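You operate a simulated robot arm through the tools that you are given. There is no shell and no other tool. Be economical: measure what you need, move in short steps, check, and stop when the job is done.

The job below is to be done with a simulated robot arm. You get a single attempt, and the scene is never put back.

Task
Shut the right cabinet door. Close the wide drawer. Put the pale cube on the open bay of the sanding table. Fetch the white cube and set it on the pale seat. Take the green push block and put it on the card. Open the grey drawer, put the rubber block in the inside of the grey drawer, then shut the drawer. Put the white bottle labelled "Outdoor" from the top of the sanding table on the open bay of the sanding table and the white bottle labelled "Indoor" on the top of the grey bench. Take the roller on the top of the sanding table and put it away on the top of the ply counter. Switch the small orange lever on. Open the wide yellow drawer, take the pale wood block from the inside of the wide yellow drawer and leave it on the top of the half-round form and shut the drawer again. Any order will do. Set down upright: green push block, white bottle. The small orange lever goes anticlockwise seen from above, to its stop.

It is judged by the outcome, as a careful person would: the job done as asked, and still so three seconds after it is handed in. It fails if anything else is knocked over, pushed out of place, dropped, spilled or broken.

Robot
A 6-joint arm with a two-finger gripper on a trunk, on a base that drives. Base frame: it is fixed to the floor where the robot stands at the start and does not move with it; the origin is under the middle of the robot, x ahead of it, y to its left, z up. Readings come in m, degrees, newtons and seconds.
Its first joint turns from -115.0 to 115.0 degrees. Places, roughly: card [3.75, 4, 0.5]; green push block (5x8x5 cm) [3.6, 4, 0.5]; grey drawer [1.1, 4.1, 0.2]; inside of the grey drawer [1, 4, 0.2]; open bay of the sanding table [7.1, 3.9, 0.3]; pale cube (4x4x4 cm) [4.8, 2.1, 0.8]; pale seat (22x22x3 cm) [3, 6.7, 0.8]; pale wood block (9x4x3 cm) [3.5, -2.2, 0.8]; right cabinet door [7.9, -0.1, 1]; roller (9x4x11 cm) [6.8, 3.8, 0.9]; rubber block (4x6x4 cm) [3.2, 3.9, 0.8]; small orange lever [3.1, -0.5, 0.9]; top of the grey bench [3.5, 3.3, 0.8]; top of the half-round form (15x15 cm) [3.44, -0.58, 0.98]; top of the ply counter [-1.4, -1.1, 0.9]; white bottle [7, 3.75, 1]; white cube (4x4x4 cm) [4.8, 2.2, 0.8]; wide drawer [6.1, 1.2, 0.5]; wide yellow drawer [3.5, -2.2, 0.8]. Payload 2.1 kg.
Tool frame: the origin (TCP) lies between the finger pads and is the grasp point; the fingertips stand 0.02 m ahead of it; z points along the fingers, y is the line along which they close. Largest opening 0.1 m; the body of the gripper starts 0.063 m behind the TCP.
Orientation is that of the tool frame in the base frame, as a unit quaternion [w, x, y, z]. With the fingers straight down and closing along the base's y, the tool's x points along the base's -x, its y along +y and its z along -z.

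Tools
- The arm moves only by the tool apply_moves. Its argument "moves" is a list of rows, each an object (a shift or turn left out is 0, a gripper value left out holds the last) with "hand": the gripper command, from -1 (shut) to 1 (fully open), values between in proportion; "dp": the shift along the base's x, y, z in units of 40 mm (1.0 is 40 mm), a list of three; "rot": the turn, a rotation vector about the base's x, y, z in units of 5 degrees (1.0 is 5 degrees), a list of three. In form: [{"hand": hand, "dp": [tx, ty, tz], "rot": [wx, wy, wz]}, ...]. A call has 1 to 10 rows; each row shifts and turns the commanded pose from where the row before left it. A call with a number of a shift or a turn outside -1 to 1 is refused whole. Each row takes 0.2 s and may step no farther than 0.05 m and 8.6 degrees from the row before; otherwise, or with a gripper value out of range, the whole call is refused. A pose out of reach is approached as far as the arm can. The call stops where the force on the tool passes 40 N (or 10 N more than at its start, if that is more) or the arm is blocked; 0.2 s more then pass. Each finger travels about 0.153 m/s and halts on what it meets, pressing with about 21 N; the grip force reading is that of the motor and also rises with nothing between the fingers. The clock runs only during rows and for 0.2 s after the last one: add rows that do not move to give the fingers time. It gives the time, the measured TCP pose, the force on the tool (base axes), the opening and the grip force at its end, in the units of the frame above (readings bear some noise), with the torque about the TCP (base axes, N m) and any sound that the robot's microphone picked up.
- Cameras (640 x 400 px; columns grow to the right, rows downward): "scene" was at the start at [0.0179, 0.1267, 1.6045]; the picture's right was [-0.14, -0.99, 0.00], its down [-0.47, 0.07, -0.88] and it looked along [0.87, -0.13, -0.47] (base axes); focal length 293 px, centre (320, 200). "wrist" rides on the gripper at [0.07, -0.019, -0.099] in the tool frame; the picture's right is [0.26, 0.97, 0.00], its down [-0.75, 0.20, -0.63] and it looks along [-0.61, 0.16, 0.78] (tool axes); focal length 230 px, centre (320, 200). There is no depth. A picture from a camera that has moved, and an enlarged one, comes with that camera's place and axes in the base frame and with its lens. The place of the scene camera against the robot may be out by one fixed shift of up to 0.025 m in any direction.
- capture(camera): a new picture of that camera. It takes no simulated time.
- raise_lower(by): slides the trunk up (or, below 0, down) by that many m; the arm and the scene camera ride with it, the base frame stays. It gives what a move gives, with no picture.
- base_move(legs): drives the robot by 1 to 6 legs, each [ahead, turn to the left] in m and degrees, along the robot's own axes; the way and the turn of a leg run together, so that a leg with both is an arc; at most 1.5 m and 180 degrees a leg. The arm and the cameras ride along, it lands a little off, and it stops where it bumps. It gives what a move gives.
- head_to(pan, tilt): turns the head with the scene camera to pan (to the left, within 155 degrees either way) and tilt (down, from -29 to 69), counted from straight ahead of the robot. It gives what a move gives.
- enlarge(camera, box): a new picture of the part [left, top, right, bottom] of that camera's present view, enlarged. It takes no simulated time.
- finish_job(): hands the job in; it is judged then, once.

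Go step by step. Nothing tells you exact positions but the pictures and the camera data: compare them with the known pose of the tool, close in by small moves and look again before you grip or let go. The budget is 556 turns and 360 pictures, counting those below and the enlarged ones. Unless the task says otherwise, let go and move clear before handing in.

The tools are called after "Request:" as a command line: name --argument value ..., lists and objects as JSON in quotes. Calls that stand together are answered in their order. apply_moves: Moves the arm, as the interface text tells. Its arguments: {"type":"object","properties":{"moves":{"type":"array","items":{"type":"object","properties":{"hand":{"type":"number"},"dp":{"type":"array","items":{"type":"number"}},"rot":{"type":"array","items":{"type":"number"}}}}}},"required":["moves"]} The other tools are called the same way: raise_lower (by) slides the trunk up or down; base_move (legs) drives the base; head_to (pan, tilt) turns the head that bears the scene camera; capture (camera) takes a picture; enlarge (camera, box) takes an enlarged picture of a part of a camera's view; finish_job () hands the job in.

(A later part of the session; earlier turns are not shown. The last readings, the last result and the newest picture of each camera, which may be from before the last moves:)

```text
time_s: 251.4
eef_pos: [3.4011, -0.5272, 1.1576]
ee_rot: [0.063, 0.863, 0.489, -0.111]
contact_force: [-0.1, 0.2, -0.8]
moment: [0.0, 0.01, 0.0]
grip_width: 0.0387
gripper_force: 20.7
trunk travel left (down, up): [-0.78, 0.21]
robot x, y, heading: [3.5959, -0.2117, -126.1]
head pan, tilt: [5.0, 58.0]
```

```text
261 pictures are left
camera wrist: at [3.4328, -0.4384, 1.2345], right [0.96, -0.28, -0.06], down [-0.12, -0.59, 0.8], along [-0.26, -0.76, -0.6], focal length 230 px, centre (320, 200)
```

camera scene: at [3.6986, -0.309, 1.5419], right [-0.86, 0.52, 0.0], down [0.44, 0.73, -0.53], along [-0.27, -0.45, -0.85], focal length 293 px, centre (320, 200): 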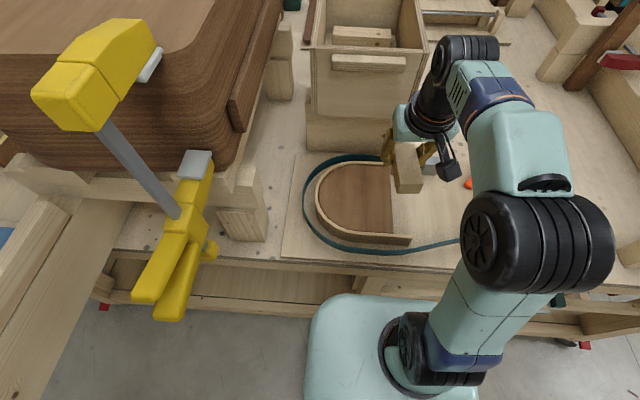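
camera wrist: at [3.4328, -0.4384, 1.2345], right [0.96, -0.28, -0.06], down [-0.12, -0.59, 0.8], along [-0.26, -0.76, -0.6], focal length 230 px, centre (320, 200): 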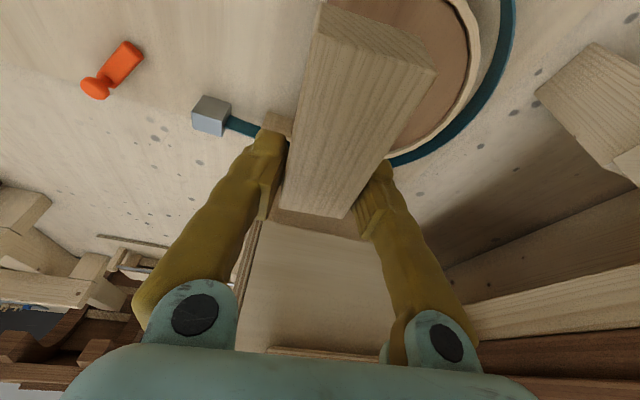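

That step was too long; I'll use smaller ones.

Request:
apply_moves --moves '[{"dp": [0.25, -0.6, -0.6]}, {"dp": [0.25, -0.6, -0.6]}, {"dp": [0.2, -0.6, -0.6]}, {"dp": [0, 0, -0.7]}, {}]'

Request:
capture --camera "scene"

Request:
capture --camera "wrist"

```text
time_s: 252.6
eef_pos: [3.4286, -0.5982, 1.0548]
ee_rot: [0.065, 0.863, 0.489, -0.111]
contact_force: [-0.2, -1.0, -1.4]
moment: [-0.06, 0.01, 0.04]
grip_width: 0.0389
gripper_force: 21.1
trunk travel left (down, up): [-0.78, 0.21]
robot x, y, heading: [3.5953, -0.2156, -126.0]
head pan, tilt: [5.0, 58.0]
```

```text
260 pictures are left
camera scene: at [3.6993, -0.309, 1.5419], right [-0.86, 0.52, 0.0], down [0.44, 0.73, -0.53], along [-0.27, -0.45, -0.85], focal length 293 px, centre (320, 200)
```

scene: 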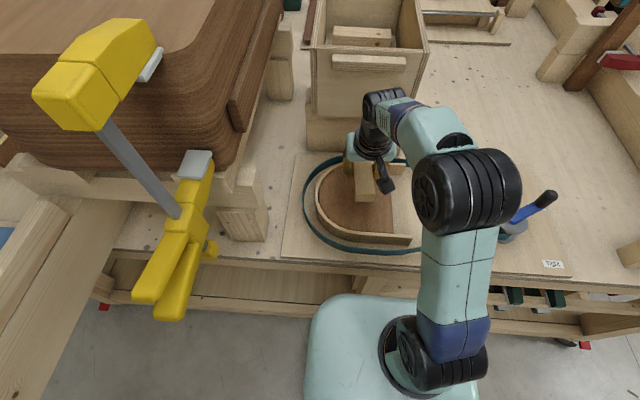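

```text
259 pictures are left
camera wrist: at [3.4602, -0.5092, 1.1326], right [0.96, -0.28, -0.06], down [-0.12, -0.59, 0.8], along [-0.26, -0.76, -0.6], focal length 230 px, centre (320, 200)
```

wrist: 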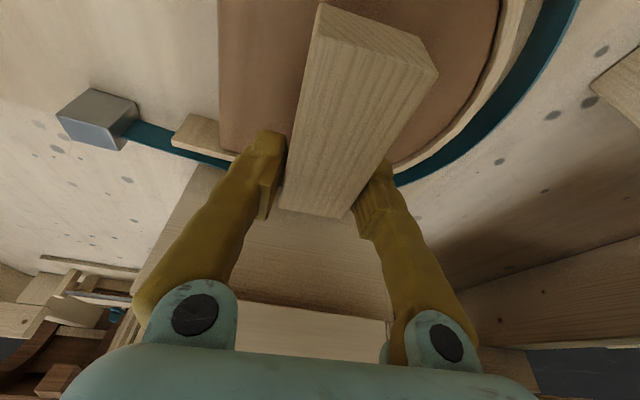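

The block's far end is close to the far rim; I'll shift 3 cm back and lower gently.

Request:
apply_moves --moves '[{"dp": [0.5, 0.65, 0]}, {"dp": [0, 0, -0.4]}, {"dp": [0, 0, -0.3]}, {"dp": [0, 0, -0.25]}, {}]'

Request:
capture --camera "wrist"

Request:
enlarge --camera "scene" --box '[280, 100, 440, 260]'

```text
time_s: 253.8
eef_pos: [3.4469, -0.5714, 1.0187]
ee_rot: [0.063, 0.863, 0.49, -0.11]
contact_force: [0.8, 0.9, -0.7]
moment: [0.02, 0.0, 0.02]
grip_width: 0.0388
gripper_force: 21.0
trunk travel left (down, up): [-0.78, 0.21]
robot x, y, heading: [3.5978, -0.2156, -126.2]
head pan, tilt: [5.0, 58.0]
```

```text
258 pictures are left
camera wrist: at [3.4793, -0.4835, 1.0959], right [0.96, -0.28, -0.06], down [-0.12, -0.59, 0.8], along [-0.26, -0.76, -0.6], focal length 230 px, centre (320, 200)
```

wrist: 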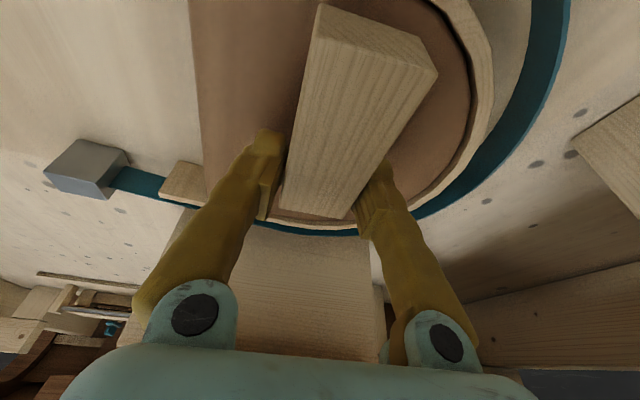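

```text
2.50 times, centred on (360, 180) of scene
camera zoom: at [3.699, -0.3096, 1.5419], right [-0.86, 0.52, 0.0], down [0.44, 0.73, -0.53], along [-0.27, -0.45, -0.85], focal length 733 px, centre (220, 250)
```

zoom: 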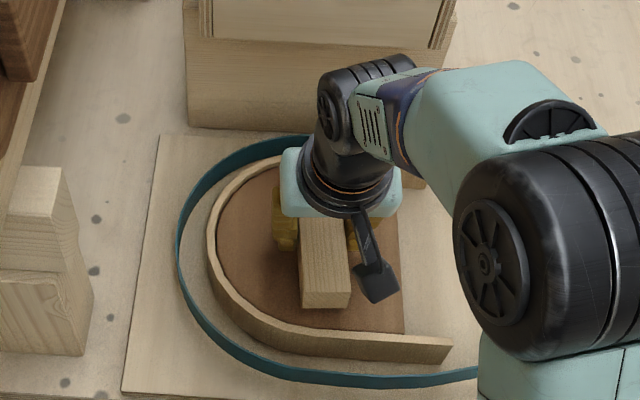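

The block is inside the brown area; continue lowering in small steps until contact.

Request:
apply_moves --moves '[{"dp": [0, 0, -0.2]}, {"dp": [0, 0, -0.15]}, {"dp": [0, 0, -0.15]}, {}]'

Request:
apply_moves --moves '[{"dp": [0, 0, -0.12]}, {"dp": [0, 0, -0.12]}, {}]'

```text
time_s: 254.8
eef_pos: [3.4476, -0.5712, 1.0006]
ee_rot: [0.064, 0.863, 0.489, -0.111]
contact_force: [0.2, -0.2, 1.9]
moment: [-0.14, 0.01, 0.0]
grip_width: 0.039
gripper_force: 20.9
trunk travel left (down, up): [-0.78, 0.21]
robot x, y, heading: [3.6016, -0.2155, -126.1]
head pan, tilt: [5.0, 58.0]
```

```text
time_s: 255.4
eef_pos: [3.4485, -0.5706, 0.9941]
ee_rot: [0.069, 0.862, 0.488, -0.118]
contact_force: [1.3, 7.3, 23.5]
moment: [0.85, -0.08, -0.07]
grip_width: 0.039
gripper_force: 20.7
trunk travel left (down, up): [-0.78, 0.21]
robot x, y, heading: [3.5994, -0.218, -126.1]
head pan, tilt: [5.0, 58.0]
stopped in row 3: the force on the tool passed its limit at 43 N (the readings are from after the stop); the commanded pose is now the measured one
```

Contact at ~1.0. Ease up slightly and open.

Request:
apply_moves --moves '[{"dp": [0, 0, 0.13]}, {"hand": -0.1}, {"hand": 0.2}, {}, {}]'

Request:
capture --camera "wrist"

```text
time_s: 256.6
eef_pos: [3.4488, -0.5745, 0.9969]
ee_rot: [0.067, 0.862, 0.489, -0.115]
contact_force: [0.5, -0.6, -0.4]
moment: [0.02, 0.01, 0.01]
grip_width: 0.0601
gripper_force: 0.0
trunk travel left (down, up): [-0.78, 0.21]
robot x, y, heading: [3.5992, -0.214, -126.0]
head pan, tilt: [5.0, 58.0]
```

```text
256 pictures are left
camera wrist: at [3.4795, -0.4847, 1.0734], right [0.96, -0.28, -0.06], down [-0.12, -0.58, 0.81], along [-0.27, -0.76, -0.59], focal length 230 px, centre (320, 200)
```

wrist: 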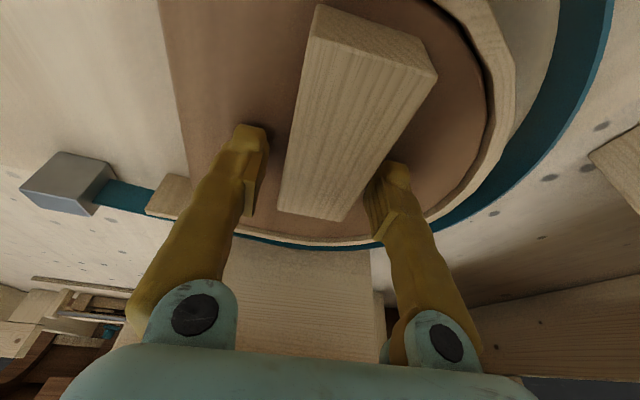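

Block rests on the form. Lift straight up and look.

Request:
apply_moves --moves '[{"dp": [0, 0, 0.5]}, {"dp": [0, 0, 0.9]}, {"dp": [0, 0, 0.9]}, {"dp": [0, 0, 0.9]}, {"dp": [0, 0, 0.9]}]'

Request:
capture --camera "wrist"

Request:
capture --camera "scene"

```text
time_s: 257.8
eef_pos: [3.4466, -0.5738, 1.1597]
ee_rot: [0.067, 0.862, 0.49, -0.115]
contact_force: [0.0, 0.3, -0.3]
moment: [-0.03, 0.0, -0.01]
grip_width: 0.0598
gripper_force: 0.1
trunk travel left (down, up): [-0.78, 0.21]
robot x, y, heading: [3.6005, -0.2181, -126.1]
head pan, tilt: [5.0, 58.0]
```

```text
255 pictures are left
camera wrist: at [3.4785, -0.4841, 1.2369], right [0.96, -0.28, -0.06], down [-0.12, -0.58, 0.81], along [-0.27, -0.76, -0.59], focal length 230 px, centre (320, 200)
```

wrist: 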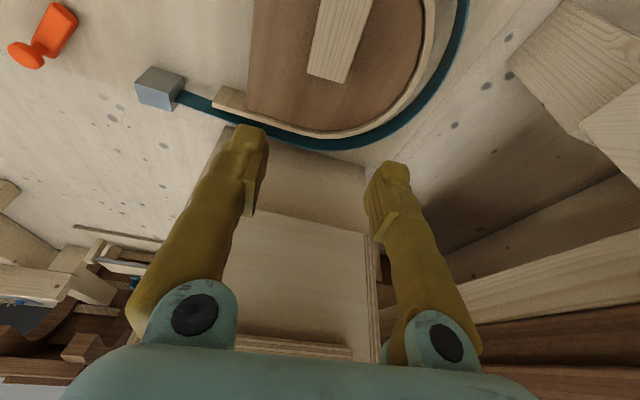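

```text
254 pictures are left
camera scene: at [3.6993, -0.3089, 1.5419], right [-0.86, 0.52, 0.0], down [0.44, 0.73, -0.53], along [-0.27, -0.45, -0.85], focal length 293 px, centre (320, 200)
```

scene: 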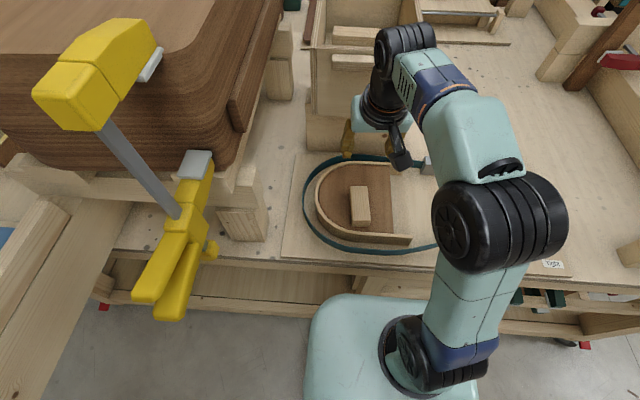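

The pale block sits on the form. Fold the arm, back out and head to the green cabinet with the open wide drawer.

Request:
apply_moves --moves '[{"hand": -1, "dp": [-0.52, 0.86, 0.2]}, {"dp": [-0.52, 0.86, 0.2]}, {"dp": [-0.52, 0.86, 0.2]}, {"dp": [-0.52, 0.86, 0.2]}, {"dp": [-0.5, 0.86, 0.2]}]'

Request:
base_move --legs '[[-0.7, 0], [-0.6, 0]]'

```text
time_s: 259.0
eef_pos: [3.3445, -0.4051, 1.203]
ee_rot: [0.069, 0.862, 0.489, -0.115]
contact_force: [0.0, 0.0, 0.0]
moment: [-0.01, -0.02, -0.01]
grip_width: 0.0
gripper_force: 20.7
trunk travel left (down, up): [-0.78, 0.21]
robot x, y, heading: [3.6019, -0.2175, -126.1]
head pan, tilt: [5.0, 58.0]
```

```text
time_s: 265.9
eef_pos: [4.1124, 0.6608, 1.2009]
ee_rot: [0.067, 0.861, 0.491, -0.115]
contact_force: [0.1, 0.6, 0.3]
moment: [-0.02, -0.01, 0.02]
grip_width: 0.0
gripper_force: 20.5
trunk travel left (down, up): [-0.78, 0.21]
robot x, y, heading: [4.3633, 0.8543, -125.5]
head pan, tilt: [5.0, 58.0]
```

Request:
base_move --legs '[[0, 102], [0.9, 0]]'

Request:
head_to --pan 60 --tilt 30

Request:
capture --camera "scene"

Request:
head_to --pan 0 --tilt 15

Request:
capture --camera "scene"

```text
time_s: 275.1
eef_pos: [5.4376, 0.2402, 1.2023]
ee_rot: [0.132, 0.177, 0.975, -0.022]
contact_force: [0.8, -0.1, 1.0]
moment: [0.0, 0.0, 0.0]
grip_width: 0.0
gripper_force: 21.5
trunk travel left (down, up): [-0.78, 0.21]
robot x, y, heading: [5.204, 0.4586, -25.7]
head pan, tilt: [5.0, 58.0]
```

```text
time_s: 276.3
eef_pos: [5.4375, 0.2407, 1.2018]
ee_rot: [0.131, 0.176, 0.975, -0.022]
contact_force: [0.0, 0.4, 0.2]
moment: [0.0, 0.03, 0.0]
grip_width: 0.0001
gripper_force: 20.8
trunk travel left (down, up): [-0.78, 0.21]
robot x, y, heading: [5.2041, 0.4573, -25.6]
head pan, tilt: [60.0, 30.0]
```

```text
253 pictures are left
camera scene: at [5.2735, 0.6595, 1.5816], right [0.56, -0.83, 0.0], down [-0.41, -0.28, -0.87], along [0.72, 0.49, -0.5], focal length 293 px, centre (320, 200)
```

scene: 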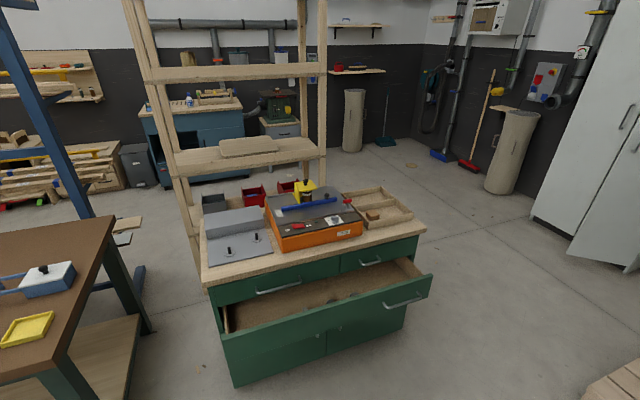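

```text
time_s: 277.6
eef_pos: [5.4372, 0.2406, 1.202]
ee_rot: [0.132, 0.177, 0.975, -0.023]
contact_force: [0.3, -0.3, -0.7]
moment: [-0.02, 0.03, 0.02]
grip_width: 0.0
gripper_force: 21.2
trunk travel left (down, up): [-0.78, 0.21]
robot x, y, heading: [5.2056, 0.4552, -25.5]
head pan, tilt: [0.0, 15.0]
```

```text
252 pictures are left
camera scene: at [5.2829, 0.5682, 1.6058], right [-0.43, -0.9, 0.0], down [-0.23, 0.11, -0.97], along [0.87, -0.42, -0.26], focal length 293 px, centre (320, 200)
```

scene: 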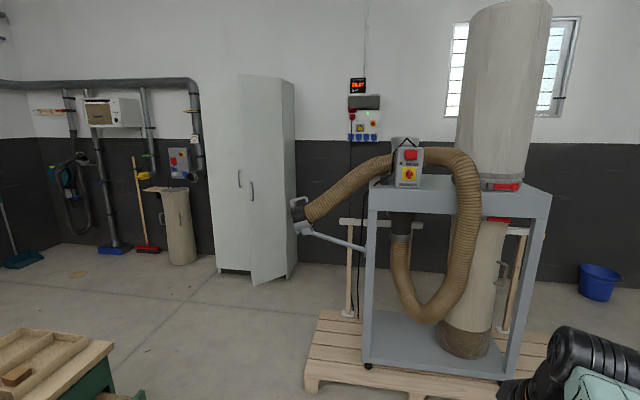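

The wide drawer of the green cabinet stands open; its front is centred at about (6.01,1.07,0.57), facing me. I'll line up in front of it, lower the trunk, and point the closed gripper forward to push.

Request:
base_move --legs '[[0, -4.5], [0.17, 0], [0, 84]]'

Request:
raise_lower --by -0.6

Request:
apply_moves --moves '[{"dp": [0.3, 0.4, 0], "rot": [0.97, -0.705, 0]}, {"dp": [0.3, 0.4, 0], "rot": [0.97, -0.705, 0]}, {"dp": [0.3, 0.4, 0], "rot": [0.97, -0.705, 0]}, {"dp": [0.3, 0.4, 0], "rot": [0.97, -0.705, 0]}, {"dp": [0.3, 0.4, 0], "rot": [0.97, -0.705, 0]}, {"dp": [0.3, 0.4, 0], "rot": [0.97, -0.705, 0]}, {"rot": [0.97, -0.705, 0]}, {"rot": [0.97, -0.705, 0]}, {"rot": [0.97, -0.705, 0]}, {"rot": [0.97, -0.705, 0]}]'

Request:
head_to --pan 0 --tilt 35

Request:
capture --camera "scene"

```text
time_s: 283.2
eef_pos: [5.5996, 0.5688, 1.2026]
ee_rot: [0.114, -0.501, 0.855, 0.069]
contact_force: [0.8, 0.6, -0.2]
moment: [0.04, 0.02, 0.0]
grip_width: 0.0
gripper_force: 21.2
trunk travel left (down, up): [-0.78, 0.21]
robot x, y, heading: [5.3533, 0.3734, 55.2]
head pan, tilt: [0.0, 15.0]
```

```text
refused: -0.6 is not a number from -0.4 to 0.4
```

```text
time_s: 285.4
eef_pos: [5.6708, 0.665, 1.2008]
ee_rot: [0.552, -0.408, 0.679, 0.259]
contact_force: [-0.6, -0.4, -0.2]
moment: [-0.01, 0.0, 0.0]
grip_width: 0.0
gripper_force: 20.8
trunk travel left (down, up): [-0.78, 0.21]
robot x, y, heading: [5.3533, 0.3687, 55.5]
head pan, tilt: [0.0, 15.0]
```

```text
time_s: 286.2
eef_pos: [5.67, 0.6656, 1.2003]
ee_rot: [0.553, -0.407, 0.68, 0.258]
contact_force: [0.9, 0.2, -0.1]
moment: [-0.02, -0.01, -0.03]
grip_width: 0.0
gripper_force: 20.7
trunk travel left (down, up): [-0.78, 0.21]
robot x, y, heading: [5.3494, 0.371, 55.6]
head pan, tilt: [0.0, 35.0]
```

```text
251 pictures are left
camera scene: at [5.2385, 0.474, 1.5739], right [0.82, -0.57, 0.0], down [-0.32, -0.47, -0.82], along [0.46, 0.68, -0.57], focal length 293 px, centre (320, 200)
```

scene: 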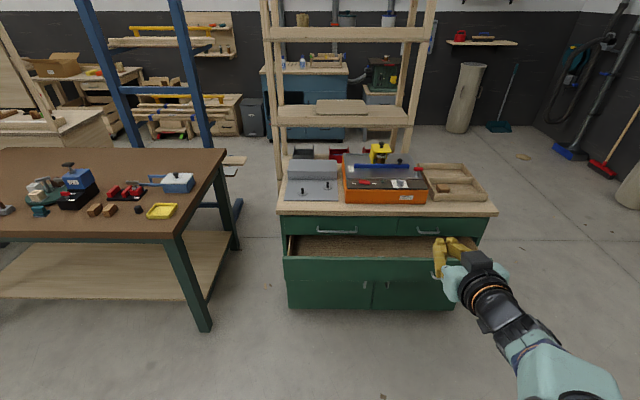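

Aligned with the drawer centre. Lower the trunk in two steps and check.

Request:
raise_lower --by -0.4

Request:
raise_lower --by -0.24

Request:
capture --camera "scene"

Request:
capture --camera "wrist"

```text
time_s: 290.0
eef_pos: [5.6702, 0.6646, 0.8014]
ee_rot: [0.552, -0.408, 0.68, 0.258]
contact_force: [0.1, -0.5, 0.4]
moment: [-0.05, -0.01, 0.02]
grip_width: 0.0
gripper_force: 20.7
trunk travel left (down, up): [-0.38, 0.61]
robot x, y, heading: [5.3513, 0.3762, 55.6]
head pan, tilt: [0.0, 35.0]
```

```text
time_s: 292.5
eef_pos: [5.6705, 0.664, 0.561]
ee_rot: [0.552, -0.408, 0.68, 0.258]
contact_force: [-0.7, -0.7, 0.6]
moment: [0.0, 0.01, 0.01]
grip_width: 0.0
gripper_force: 20.9
trunk travel left (down, up): [-0.14, 0.85]
robot x, y, heading: [5.3466, 0.3731, 55.3]
head pan, tilt: [0.0, 35.0]
```

```text
250 pictures are left
camera scene: at [5.2387, 0.474, 0.9338], right [0.82, -0.57, 0.0], down [-0.32, -0.47, -0.82], along [0.46, 0.68, -0.57], focal length 293 px, centre (320, 200)
```

scene: 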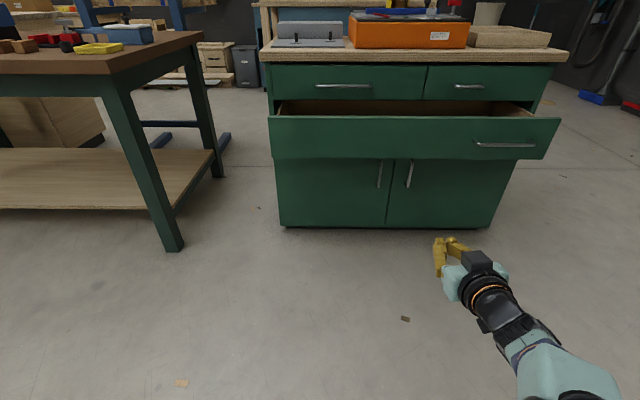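

```text
249 pictures are left
camera wrist: at [5.6289, 0.5569, 0.5209], right [-0.83, 0.45, -0.34], down [-0.47, -0.2, 0.86], along [0.32, 0.87, 0.37], focal length 230 px, centre (320, 200)
```

wrist: 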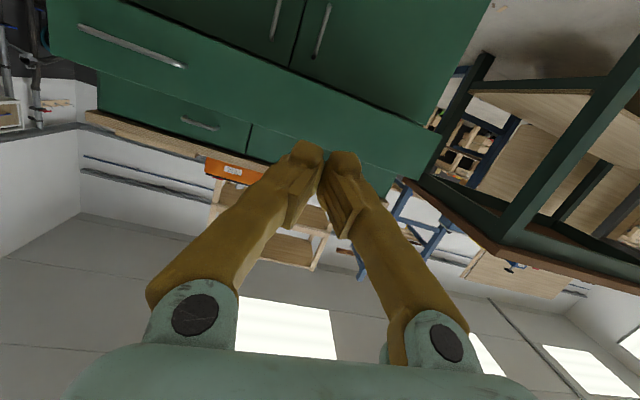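

Good height. Drive forward to near contact.

Request:
base_move --legs '[[0.36, 0]]'

Request:
capture --camera "scene"

```text
time_s: 294.9
eef_pos: [5.8791, 0.9607, 0.5623]
ee_rot: [0.553, -0.406, 0.681, 0.257]
contact_force: [-0.3, -0.3, 0.5]
moment: [-0.01, 0.01, 0.01]
grip_width: 0.0
gripper_force: 20.8
trunk travel left (down, up): [-0.14, 0.85]
robot x, y, heading: [5.5594, 0.6684, 55.1]
head pan, tilt: [0.0, 35.0]
```

```text
248 pictures are left
camera scene: at [5.4456, 0.7731, 0.9338], right [0.82, -0.57, 0.0], down [-0.33, -0.47, -0.82], along [0.47, 0.67, -0.57], focal length 293 px, centre (320, 200)
```

scene: 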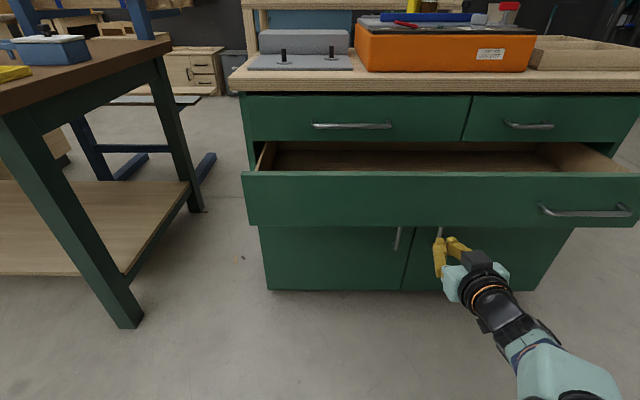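

Request:
base_move --legs '[[0.1, 0]]'

Request:
capture --camera "scene"

```text
time_s: 296.0
eef_pos: [5.934, 1.0432, 0.5594]
ee_rot: [0.553, -0.407, 0.68, 0.258]
contact_force: [-0.2, 0.2, 1.2]
moment: [-0.02, -0.01, -0.04]
grip_width: 0.0
gripper_force: 20.6
trunk travel left (down, up): [-0.14, 0.85]
robot x, y, heading: [5.6108, 0.7486, 55.2]
head pan, tilt: [0.0, 35.0]
```

```text
247 pictures are left
camera scene: at [5.5016, 0.8538, 0.9338], right [0.82, -0.57, 0.0], down [-0.33, -0.47, -0.82], along [0.47, 0.67, -0.57], focal length 293 px, centre (320, 200)
```

scene: 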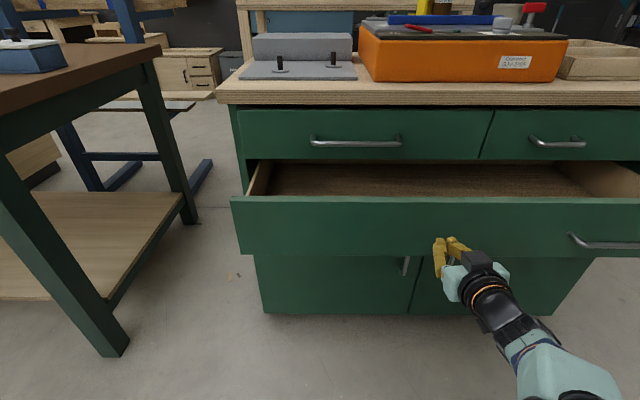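

Contact is imminent; push on.

Request:
base_move --legs '[[0.12, 0]]'

Request:
capture --camera "scene"

```text
time_s: 297.2
eef_pos: [6.0026, 1.141, 0.5599]
ee_rot: [0.553, -0.406, 0.681, 0.257]
contact_force: [0.0, 0.3, -0.6]
moment: [0.02, 0.0, -0.01]
grip_width: 0.0
gripper_force: 21.3
trunk travel left (down, up): [-0.14, 0.85]
robot x, y, heading: [5.6769, 0.8466, 55.0]
head pan, tilt: [0.0, 35.0]
```

```text
246 pictures are left
camera scene: at [5.5698, 0.9521, 0.9338], right [0.82, -0.57, 0.0], down [-0.33, -0.47, -0.82], along [0.47, 0.67, -0.57], focal length 293 px, centre (320, 200)
```

scene: 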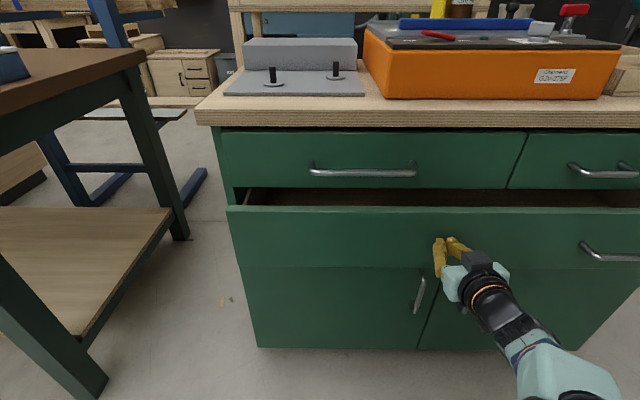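

Almost shut. Finish with small arm steps.

Request:
apply_moves --moves '[{"dp": [0.21, 0.3, 0]}, {"dp": [0.21, 0.3, 0]}, {"dp": [0.21, 0.3, 0]}, {"dp": [0.21, 0.3, 0]}, {"dp": [0.21, 0.3, 0]}, {"dp": [0.21, 0.3, 0]}, {"dp": [0.21, 0.3, 0]}, {"dp": [0.21, 0.3, 0]}]'

Request:
capture --camera "scene"

```text
time_s: 298.4
eef_pos: [6.0369, 1.189, 0.5613]
ee_rot: [0.552, -0.407, 0.681, 0.256]
contact_force: [-21.1, -20.5, 7.3]
moment: [0.28, -0.16, -0.09]
grip_width: 0.0
gripper_force: 20.9
trunk travel left (down, up): [-0.14, 0.85]
robot x, y, heading: [5.6809, 0.8481, 55.4]
head pan, tilt: [0.0, 35.0]
stopped in row 5: the force on the tool passed its limit at 58 N (the readings are from after the stop); the commanded pose is now the measured one
```

```text
245 pictures are left
camera scene: at [5.5658, 0.948, 0.934], right [0.82, -0.57, 0.0], down [-0.32, -0.47, -0.82], along [0.47, 0.68, -0.57], focal length 293 px, centre (320, 200)
```

scene: 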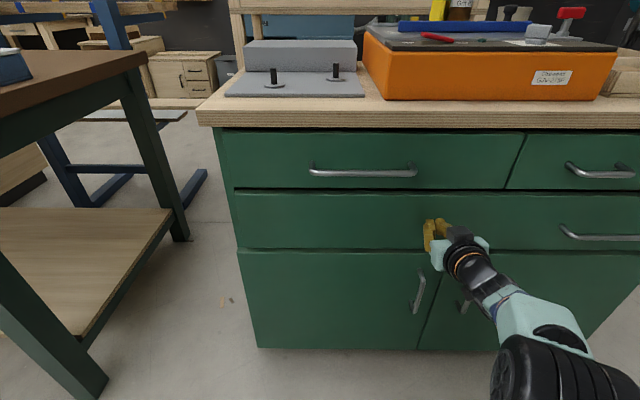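

The wide drawer is shut. Back off, raise the trunk, and look toward the white cabinet.

Request:
base_move --legs '[[-0.45, 0]]'

Request:
raise_lower --by 0.4

Request:
raise_lower --by 0.25

Request:
head_to --pan -70 --tilt 22

Request:
capture --camera "scene"

```text
time_s: 301.1
eef_pos: [5.7864, 0.8232, 0.5572]
ee_rot: [0.55, -0.404, 0.686, 0.252]
contact_force: [0.4, -0.5, -0.3]
moment: [0.02, -0.02, 0.01]
grip_width: 0.0004
gripper_force: 21.2
trunk travel left (down, up): [-0.14, 0.85]
robot x, y, heading: [5.4264, 0.487, 54.8]
head pan, tilt: [0.0, 35.0]
```

```text
time_s: 304.9
eef_pos: [5.7857, 0.8229, 0.9573]
ee_rot: [0.55, -0.404, 0.686, 0.251]
contact_force: [-0.1, 0.0, -0.8]
moment: [0.0, 0.0, 0.03]
grip_width: 0.0001
gripper_force: 21.1
trunk travel left (down, up): [-0.54, 0.45]
robot x, y, heading: [5.425, 0.4843, 54.4]
head pan, tilt: [0.0, 35.0]
```

```text
time_s: 307.5
eef_pos: [5.7857, 0.8215, 1.2071]
ee_rot: [0.55, -0.405, 0.685, 0.253]
contact_force: [-0.8, 0.4, 0.3]
moment: [-0.01, -0.02, 0.03]
grip_width: 0.0
gripper_force: 20.9
trunk travel left (down, up): [-0.79, 0.2]
robot x, y, heading: [5.4227, 0.482, 54.5]
head pan, tilt: [0.0, 35.0]
```

```text
time_s: 308.9
eef_pos: [5.7857, 0.8234, 1.2062]
ee_rot: [0.551, -0.403, 0.686, 0.252]
contact_force: [-0.3, -0.4, -0.4]
moment: [0.0, -0.01, 0.0]
grip_width: 0.0001
gripper_force: 21.3
trunk travel left (down, up): [-0.79, 0.2]
robot x, y, heading: [5.4222, 0.4802, 54.3]
head pan, tilt: [-70.0, 22.0]
```

```text
244 pictures are left
camera scene: at [5.3526, 0.4913, 1.6044], right [-0.26, -0.96, 0.0], down [-0.36, 0.1, -0.93], along [0.89, -0.25, -0.37], focal length 293 px, centre (320, 200)
```

scene: 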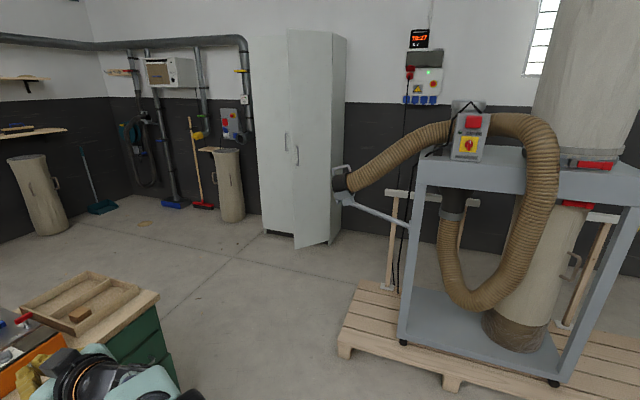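

Request:
enlarge --camera "scene" --box '[240, 20, 400, 260]'

```text
1.67 times, centred on (320, 140) of scene
camera zoom: at [5.3526, 0.4913, 1.6044], right [-0.26, -0.96, 0.0], down [-0.36, 0.1, -0.93], along [0.89, -0.25, -0.37], focal length 488 px, centre (320, 300)
```

zoom: 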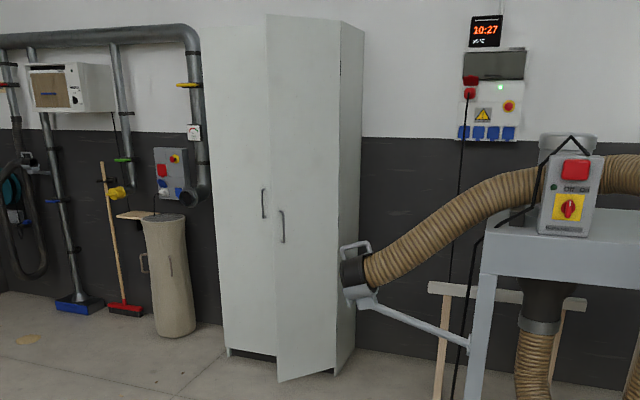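

Right door is ajar ~45° with its free edge at about (7.84,0.05) and hinge at (7.93,-0.33). The hose nozzle stands near the approach, so I'll move closer and look.

Request:
base_move --legs '[[0, -56.5], [1.25, 0]]'

Request:
head_to --pan -10 --tilt 30

Request:
capture --camera "scene"

```text
time_s: 317.5
eef_pos: [7.1099, 0.2974, 1.2077]
ee_rot: [0.604, -0.018, 0.795, -0.048]
contact_force: [-0.2, 0.4, -0.2]
moment: [0.0, -0.03, 0.04]
grip_width: 0.0
gripper_force: 21.3
trunk travel left (down, up): [-0.79, 0.2]
robot x, y, heading: [6.629, 0.425, -3.6]
head pan, tilt: [-70.0, 22.0]
```

```text
time_s: 318.8
eef_pos: [7.1101, 0.2983, 1.2073]
ee_rot: [0.603, -0.019, 0.796, -0.048]
contact_force: [-0.3, 0.5, -0.6]
moment: [-0.01, -0.01, -0.02]
grip_width: 0.0002
gripper_force: 20.8
trunk travel left (down, up): [-0.79, 0.2]
robot x, y, heading: [6.6293, 0.4275, -3.4]
head pan, tilt: [-10.0, 30.0]
```

```text
242 pictures are left
camera scene: at [6.6554, 0.5482, 1.5916], right [-0.24, -0.97, 0.0], down [-0.49, 0.12, -0.87], along [0.84, -0.2, -0.5], focal length 293 px, centre (320, 200)
```

scene: 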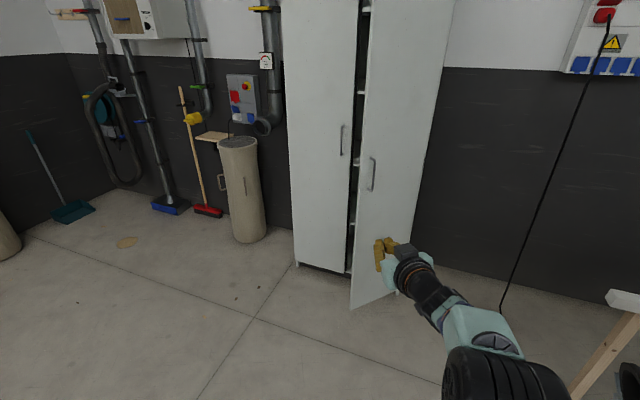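

Request:
head_to --pan -60 --tilt 35

Request:
capture --camera "scene"

```text
time_s: 320.0
eef_pos: [7.1097, 0.2975, 1.2063]
ee_rot: [0.603, -0.018, 0.796, -0.048]
contact_force: [0.3, 0.4, -0.4]
moment: [0.01, -0.02, -0.04]
grip_width: 0.0
gripper_force: 21.2
trunk travel left (down, up): [-0.79, 0.2]
robot x, y, heading: [6.6303, 0.4249, -3.9]
head pan, tilt: [-60.0, 35.0]
```

```text
241 pictures are left
camera scene: at [6.6068, 0.4908, 1.5838], right [-0.9, -0.45, 0.0], down [-0.26, 0.51, -0.82], along [0.36, -0.73, -0.57], focal length 293 px, centre (320, 200)
```

scene: 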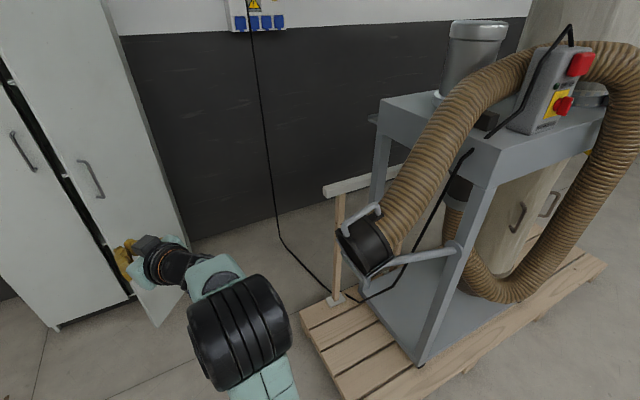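

Nozzle is well right at (6.78,-0.2). I'll turn 12.5° right and advance so the closed fingers meet the door near its free edge.

Request:
base_move --legs '[[0, -12.5], [0.68, 0]]'

Request:
head_to --pan 0 --tilt 30

Request:
capture --camera "scene"

```text
time_s: 324.5
eef_pos: [7.7139, -0.0024, 1.2064]
ee_rot: [0.594, 0.074, 0.793, -0.118]
contact_force: [0.4, 0.0, 0.8]
moment: [0.01, -0.01, 0.0]
grip_width: 0.0
gripper_force: 20.7
trunk travel left (down, up): [-0.79, 0.2]
robot x, y, heading: [7.2767, 0.232, -17.1]
head pan, tilt: [-60.0, 35.0]
```

```text
time_s: 325.8
eef_pos: [7.7132, -0.0033, 1.2059]
ee_rot: [0.593, 0.074, 0.793, -0.118]
contact_force: [-0.2, 0.2, 0.8]
moment: [0.01, -0.04, -0.02]
grip_width: 0.0
gripper_force: 20.5
trunk travel left (down, up): [-0.79, 0.2]
robot x, y, heading: [7.2757, 0.2329, -17.2]
head pan, tilt: [0.0, 30.0]
```

```text
240 pictures are left
camera scene: at [7.3358, 0.359, 1.5916], right [-0.29, -0.96, 0.0], down [-0.48, 0.15, -0.87], along [0.83, -0.25, -0.5], focal length 293 px, centre (320, 200)
```

scene: 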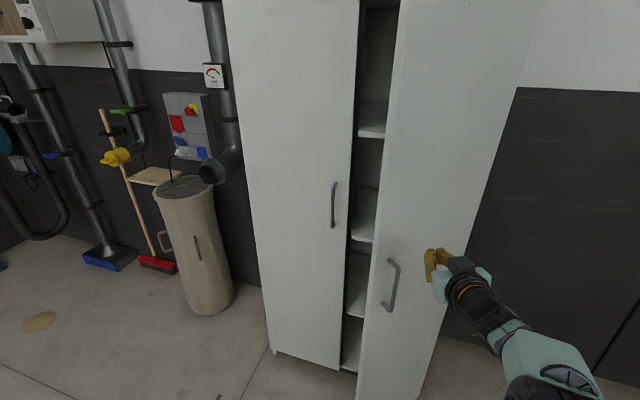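

On target, just right of the handle. Push forward.

Request:
base_move --legs '[[0.22, 0]]'

Request:
capture --camera "scene"

```text
time_s: 327.5
eef_pos: [7.9244, -0.064, 1.2065]
ee_rot: [0.594, 0.072, 0.793, -0.117]
contact_force: [0.3, 0.6, 0.0]
moment: [0.03, 0.01, -0.01]
grip_width: 0.0001
gripper_force: 21.0
trunk travel left (down, up): [-0.79, 0.2]
robot x, y, heading: [7.4888, 0.1726, -16.6]
head pan, tilt: [0.0, 30.0]
```

```text
239 pictures are left
camera scene: at [7.545, 0.2957, 1.5917], right [-0.29, -0.96, 0.0], down [-0.48, 0.14, -0.87], along [0.83, -0.25, -0.5], focal length 293 px, centre (320, 200)
```

scene: 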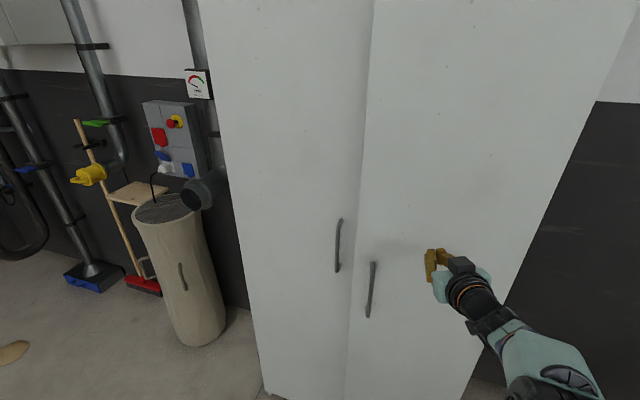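

Request:
base_move --legs '[[0.06, 0]]'

Request:
apply_moves --moves '[{"dp": [0.3, -0.1, 0]}, {"dp": [0.3, -0.1, 0]}, {"dp": [0.3, -0.1, 0]}, {"dp": [0.3, -0.1, 0]}, {"dp": [0.3, -0.1, 0]}, {"dp": [0.3, -0.1, 0]}, {"dp": [0.3, -0.1, 0]}, {"dp": [0.3, -0.1, 0]}]'

Request:
capture --camera "scene"

```text
time_s: 328.5
eef_pos: [7.9705, -0.0772, 1.2115]
ee_rot: [0.598, 0.071, 0.79, -0.117]
contact_force: [0.6, -0.2, 0.0]
moment: [-0.05, 0.01, 0.01]
grip_width: 0.0001
gripper_force: 20.9
trunk travel left (down, up): [-0.79, 0.2]
robot x, y, heading: [7.5452, 0.1567, -17.1]
head pan, tilt: [0.0, 30.0]
```

```text
time_s: 330.5
eef_pos: [8.0113, -0.0765, 1.2158]
ee_rot: [0.595, 0.075, 0.791, -0.119]
contact_force: [-1.0, -0.2, -1.6]
moment: [-0.03, -0.09, -0.09]
grip_width: 0.0001
gripper_force: 20.6
trunk travel left (down, up): [-0.79, 0.2]
robot x, y, heading: [7.5433, 0.1554, -16.6]
head pan, tilt: [0.0, 30.0]
stopped in row 8: the arm was blocked; the commanded pose is now the measured one
```

```text
238 pictures are left
camera scene: at [7.4554, 0.3255, 1.5992], right [-0.29, -0.96, 0.0], down [-0.4, 0.12, -0.91], along [0.87, -0.26, -0.41], focal length 293 px, centre (320, 200)
```

scene: 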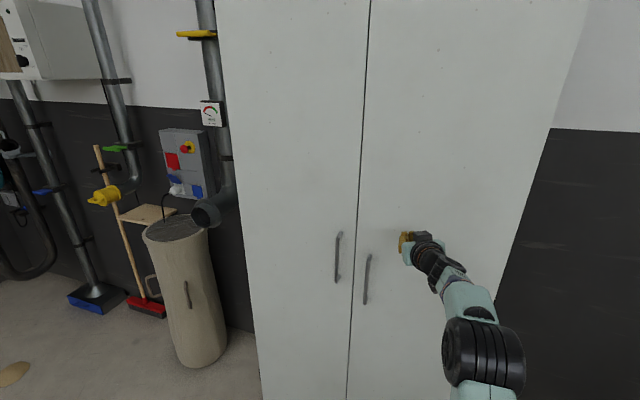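

The door is closed (the robot even leans from the push). Retract gently and verify.

Request:
apply_moves --moves '[{"dp": [-0.5, 0.15, 0]}, {"dp": [-0.8, 0.25, 0]}, {"dp": [-0.8, 0.25, 0]}]'

Request:
capture --camera "scene"

```text
time_s: 330.8
eef_pos: [8.0261, -0.0453, 1.1768]
ee_rot: [0.552, 0.061, 0.819, -0.144]
contact_force: [-1.2, 0.8, 0.1]
moment: [0.0, 0.01, -0.04]
grip_width: 0.0002
gripper_force: 21.0
trunk travel left (down, up): [-0.79, 0.2]
robot x, y, heading: [7.5456, 0.1542, -16.4]
head pan, tilt: [0.0, 30.0]
stopped in row 1: the arm was blocked; the commanded pose is now the measured one
```

```text
237 pictures are left
camera scene: at [7.442, 0.3283, 1.5991], right [-0.29, -0.96, 0.0], down [-0.39, 0.11, -0.91], along [0.88, -0.26, -0.41], focal length 293 px, centre (320, 200)
```

scene: 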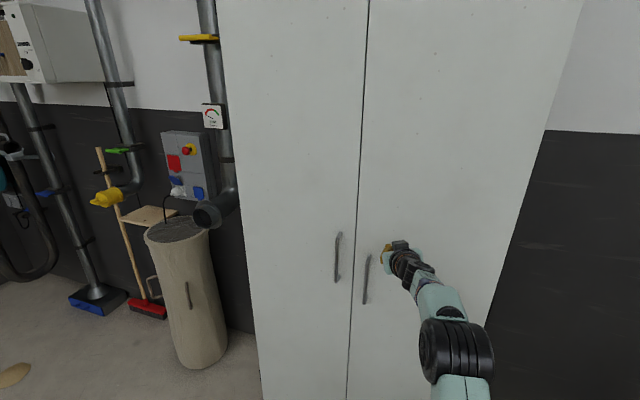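

The arm reports blocked; back the base away instead.

Request:
base_move --legs '[[-0.15, 0]]'

Request:
capture --camera "scene"

```text
time_s: 331.5
eef_pos: [8.0447, -0.0312, 1.1224]
ee_rot: [0.548, 0.06, 0.821, -0.148]
contact_force: [-0.8, -0.1, 0.9]
moment: [0.0, 0.02, -0.06]
grip_width: 0.0001
gripper_force: 21.0
trunk travel left (down, up): [-0.79, 0.2]
robot x, y, heading: [7.5421, 0.1537, -16.5]
head pan, tilt: [0.0, 30.0]
stopped in leg 1: the robot was blocked; the commanded pose is now the measured one
```

```text
236 pictures are left
camera scene: at [7.418, 0.3353, 1.5988], right [-0.28, -0.96, 0.0], down [-0.38, 0.11, -0.92], along [0.88, -0.26, -0.4], focal length 293 px, centre (320, 200)
```

scene: 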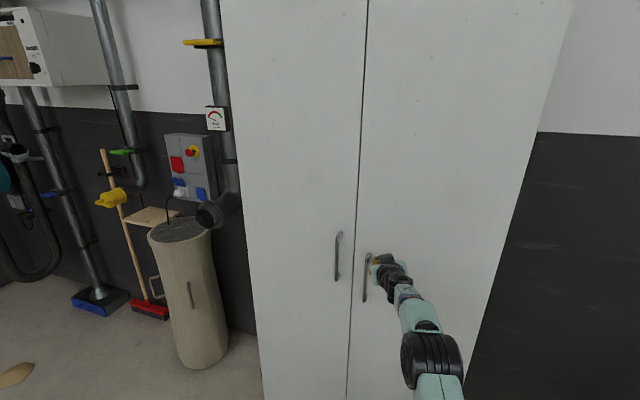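

Something is odd with the robot's posture. I'll take a zero move to see the trend before acting.

Request:
apply_moves --moves '[{}]'

Request:
head_to --pan -40 --tilt 65

Request:
capture --camera "scene"

```text
time_s: 331.9
eef_pos: [8.0522, -0.024, 1.0908]
ee_rot: [0.549, 0.057, 0.82, -0.152]
contact_force: [-1.1, 0.5, 0.0]
moment: [-0.01, 0.03, -0.03]
grip_width: 0.0001
gripper_force: 20.4
trunk travel left (down, up): [-0.79, 0.2]
robot x, y, heading: [7.5389, 0.1577, -16.2]
head pan, tilt: [0.0, 30.0]
stopped in row 1: the arm was blocked; the commanded pose is now the measured one
```

```text
time_s: 332.9
eef_pos: [8.092, -0.0387, 1.0646]
ee_rot: [0.532, 0.058, 0.832, -0.147]
contact_force: [-19.4, 7.7, 7.9]
moment: [-0.02, -0.21, 0.0]
grip_width: 0.006
gripper_force: 21.4
trunk travel left (down, up): [-0.79, 0.2]
robot x, y, heading: [7.5397, 0.1588, -16.5]
head pan, tilt: [-40.0, 65.0]
```

```text
235 pictures are left
camera scene: at [7.4252, 0.2921, 1.5474], right [-0.83, -0.55, -0.05], down [-0.47, 0.74, -0.48], along [0.3, -0.37, -0.88], focal length 293 px, centre (320, 200)
```

scene: 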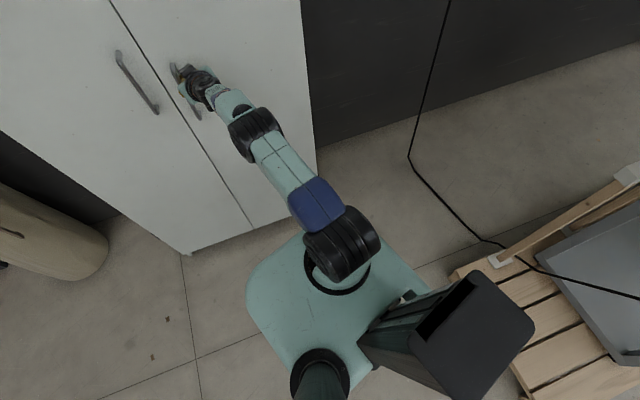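

The arm is over-extended against the door and the robot leans. I'll retract in very small steps.

Request:
apply_moves --moves '[{"dp": [-0.2, 0.05, 0.1]}, {"dp": [-0.2, 0.05, 0.1]}, {"dp": [-0.2, 0.05, 0.1]}]'

Request:
apply_moves --moves '[{"dp": [-0.2, 0.05, 0.1]}, {"dp": [-0.2, 0.05, 0.1]}, {"dp": [-0.2, 0.05, 0.1]}]'

Request:
capture --camera "scene"

```text
time_s: 333.3
eef_pos: [8.0662, -0.0284, 1.041]
ee_rot: [0.534, 0.055, 0.831, -0.148]
contact_force: [0.0, 0.0, 1.5]
moment: [0.07, 0.1, 0.03]
grip_width: 0.0
gripper_force: 30.0
out of reach, approached as far as the arm can: row 1
trunk travel left (down, up): [-0.79, 0.2]
robot x, y, heading: [7.5357, 0.154, -16.3]
head pan, tilt: [-40.0, 65.0]
stopped in row 1: the arm was blocked; the commanded pose is now the measured one
```

```text
time_s: 333.6
eef_pos: [8.0924, -0.0385, 0.9622]
ee_rot: [0.496, 0.058, 0.855, -0.143]
contact_force: [-619.7, 220.0, 240.9]
moment: [-4.19, -5.97, -4.11]
grip_width: 0.0001
gripper_force: 29.6
out of reach, approached as far as the arm can: row 1
trunk travel left (down, up): [-0.79, 0.2]
robot x, y, heading: [7.5357, 0.153, -16.4]
head pan, tilt: [-40.0, 65.0]
stopped in row 1: the arm was blocked; the commanded pose is now the measured one
```

```text
234 pictures are left
camera scene: at [7.4412, 0.2858, 1.5475], right [-0.83, -0.55, -0.04], down [-0.47, 0.75, -0.47], along [0.29, -0.37, -0.88], focal length 293 px, centre (320, 200)
```

scene: 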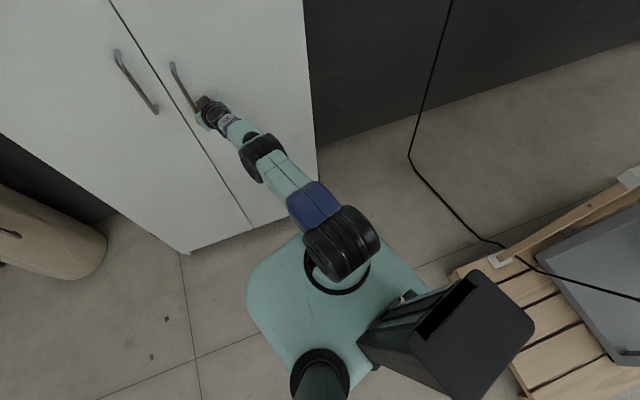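

The arm is stretched straight; try backing the base a little again.

Request:
base_move --legs '[[-0.05, 0]]'

Request:
base_move --legs '[[-0.1, 0]]'

Request:
capture --camera "scene"

```text
time_s: 334.5
eef_pos: [8.0925, -0.0389, 0.9748]
ee_rot: [0.497, 0.057, 0.854, -0.14]
contact_force: [-49.6, 11.9, -29.6]
moment: [0.21, 0.28, 0.17]
grip_width: 0.0057
gripper_force: 29.9
trunk travel left (down, up): [-0.79, 0.2]
robot x, y, heading: [7.4915, 0.1669, -16.4]
head pan, tilt: [-40.0, 65.0]
```

```text
time_s: 335.6
eef_pos: [8.032, -0.0182, 0.9468]
ee_rot: [0.48, 0.056, 0.865, -0.136]
contact_force: [0.7, 0.0, 0.4]
moment: [0.02, 0.05, -0.01]
grip_width: 0.0001
gripper_force: 29.8
trunk travel left (down, up): [-0.79, 0.2]
robot x, y, heading: [7.3972, 0.1966, -16.0]
head pan, tilt: [-40.0, 65.0]
```

```text
233 pictures are left
camera scene: at [7.4144, 0.2938, 1.5441], right [-0.83, -0.56, 0.01], down [-0.51, 0.75, -0.42], along [0.23, -0.35, -0.91], focal length 293 px, centre (320, 200)
```

scene: 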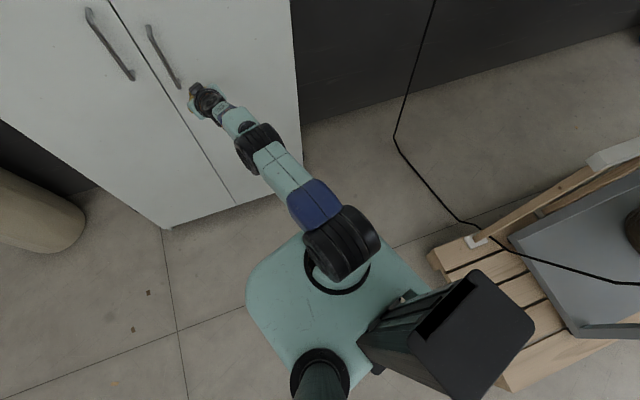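

Unloaded, and the door stays closed. Back away further and fold the arm.

Request:
base_move --legs '[[-0.3, 0]]'

Request:
apply_moves --moves '[{"dp": [-0.7, 0.2, 0.3]}, {"dp": [-0.7, 0.2, 0.3]}, {"dp": [-0.7, 0.2, 0.3]}, {"dp": [-0.7, 0.2, 0.3]}]'

Request:
head_to --pan 0 --tilt 25

Request:
capture --camera "scene"

```text
time_s: 337.7
eef_pos: [7.7313, 0.0668, 0.9514]
ee_rot: [0.484, 0.056, 0.862, -0.137]
contact_force: [-1.6, 0.2, -0.3]
moment: [-0.01, 0.0, -0.01]
grip_width: 0.0
gripper_force: 29.5
trunk travel left (down, up): [-0.79, 0.2]
robot x, y, heading: [7.1029, 0.2835, -16.2]
head pan, tilt: [-40.0, 65.0]
```

```text
time_s: 338.7
eef_pos: [7.6169, 0.0979, 1.0018]
ee_rot: [0.485, 0.058, 0.861, -0.139]
contact_force: [0.0, -0.6, 0.5]
moment: [0.0, -0.02, 0.03]
grip_width: 0.0
gripper_force: 28.9
out of reach, approached as far as the arm can: row 1
trunk travel left (down, up): [-0.79, 0.2]
robot x, y, heading: [7.1078, 0.2819, -16.6]
head pan, tilt: [-40.0, 65.0]
```

```text
time_s: 339.8
eef_pos: [7.6185, 0.0984, 1.0]
ee_rot: [0.484, 0.057, 0.862, -0.138]
contact_force: [-0.5, -0.3, -0.1]
moment: [-0.02, -0.01, -0.01]
grip_width: 0.0
gripper_force: 29.8
trunk travel left (down, up): [-0.79, 0.2]
robot x, y, heading: [7.1028, 0.2843, -16.3]
head pan, tilt: [0.0, 25.0]
```

```text
232 pictures are left
camera scene: at [7.1635, 0.4071, 1.5995], right [-0.28, -0.96, 0.0], down [-0.41, 0.12, -0.91], along [0.87, -0.26, -0.42], focal length 293 px, centre (320, 200)
```

scene: 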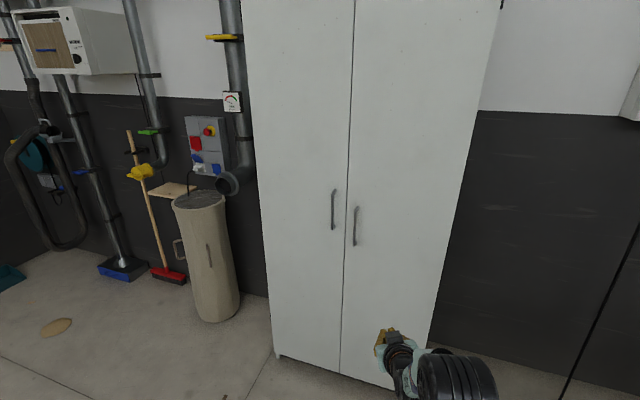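

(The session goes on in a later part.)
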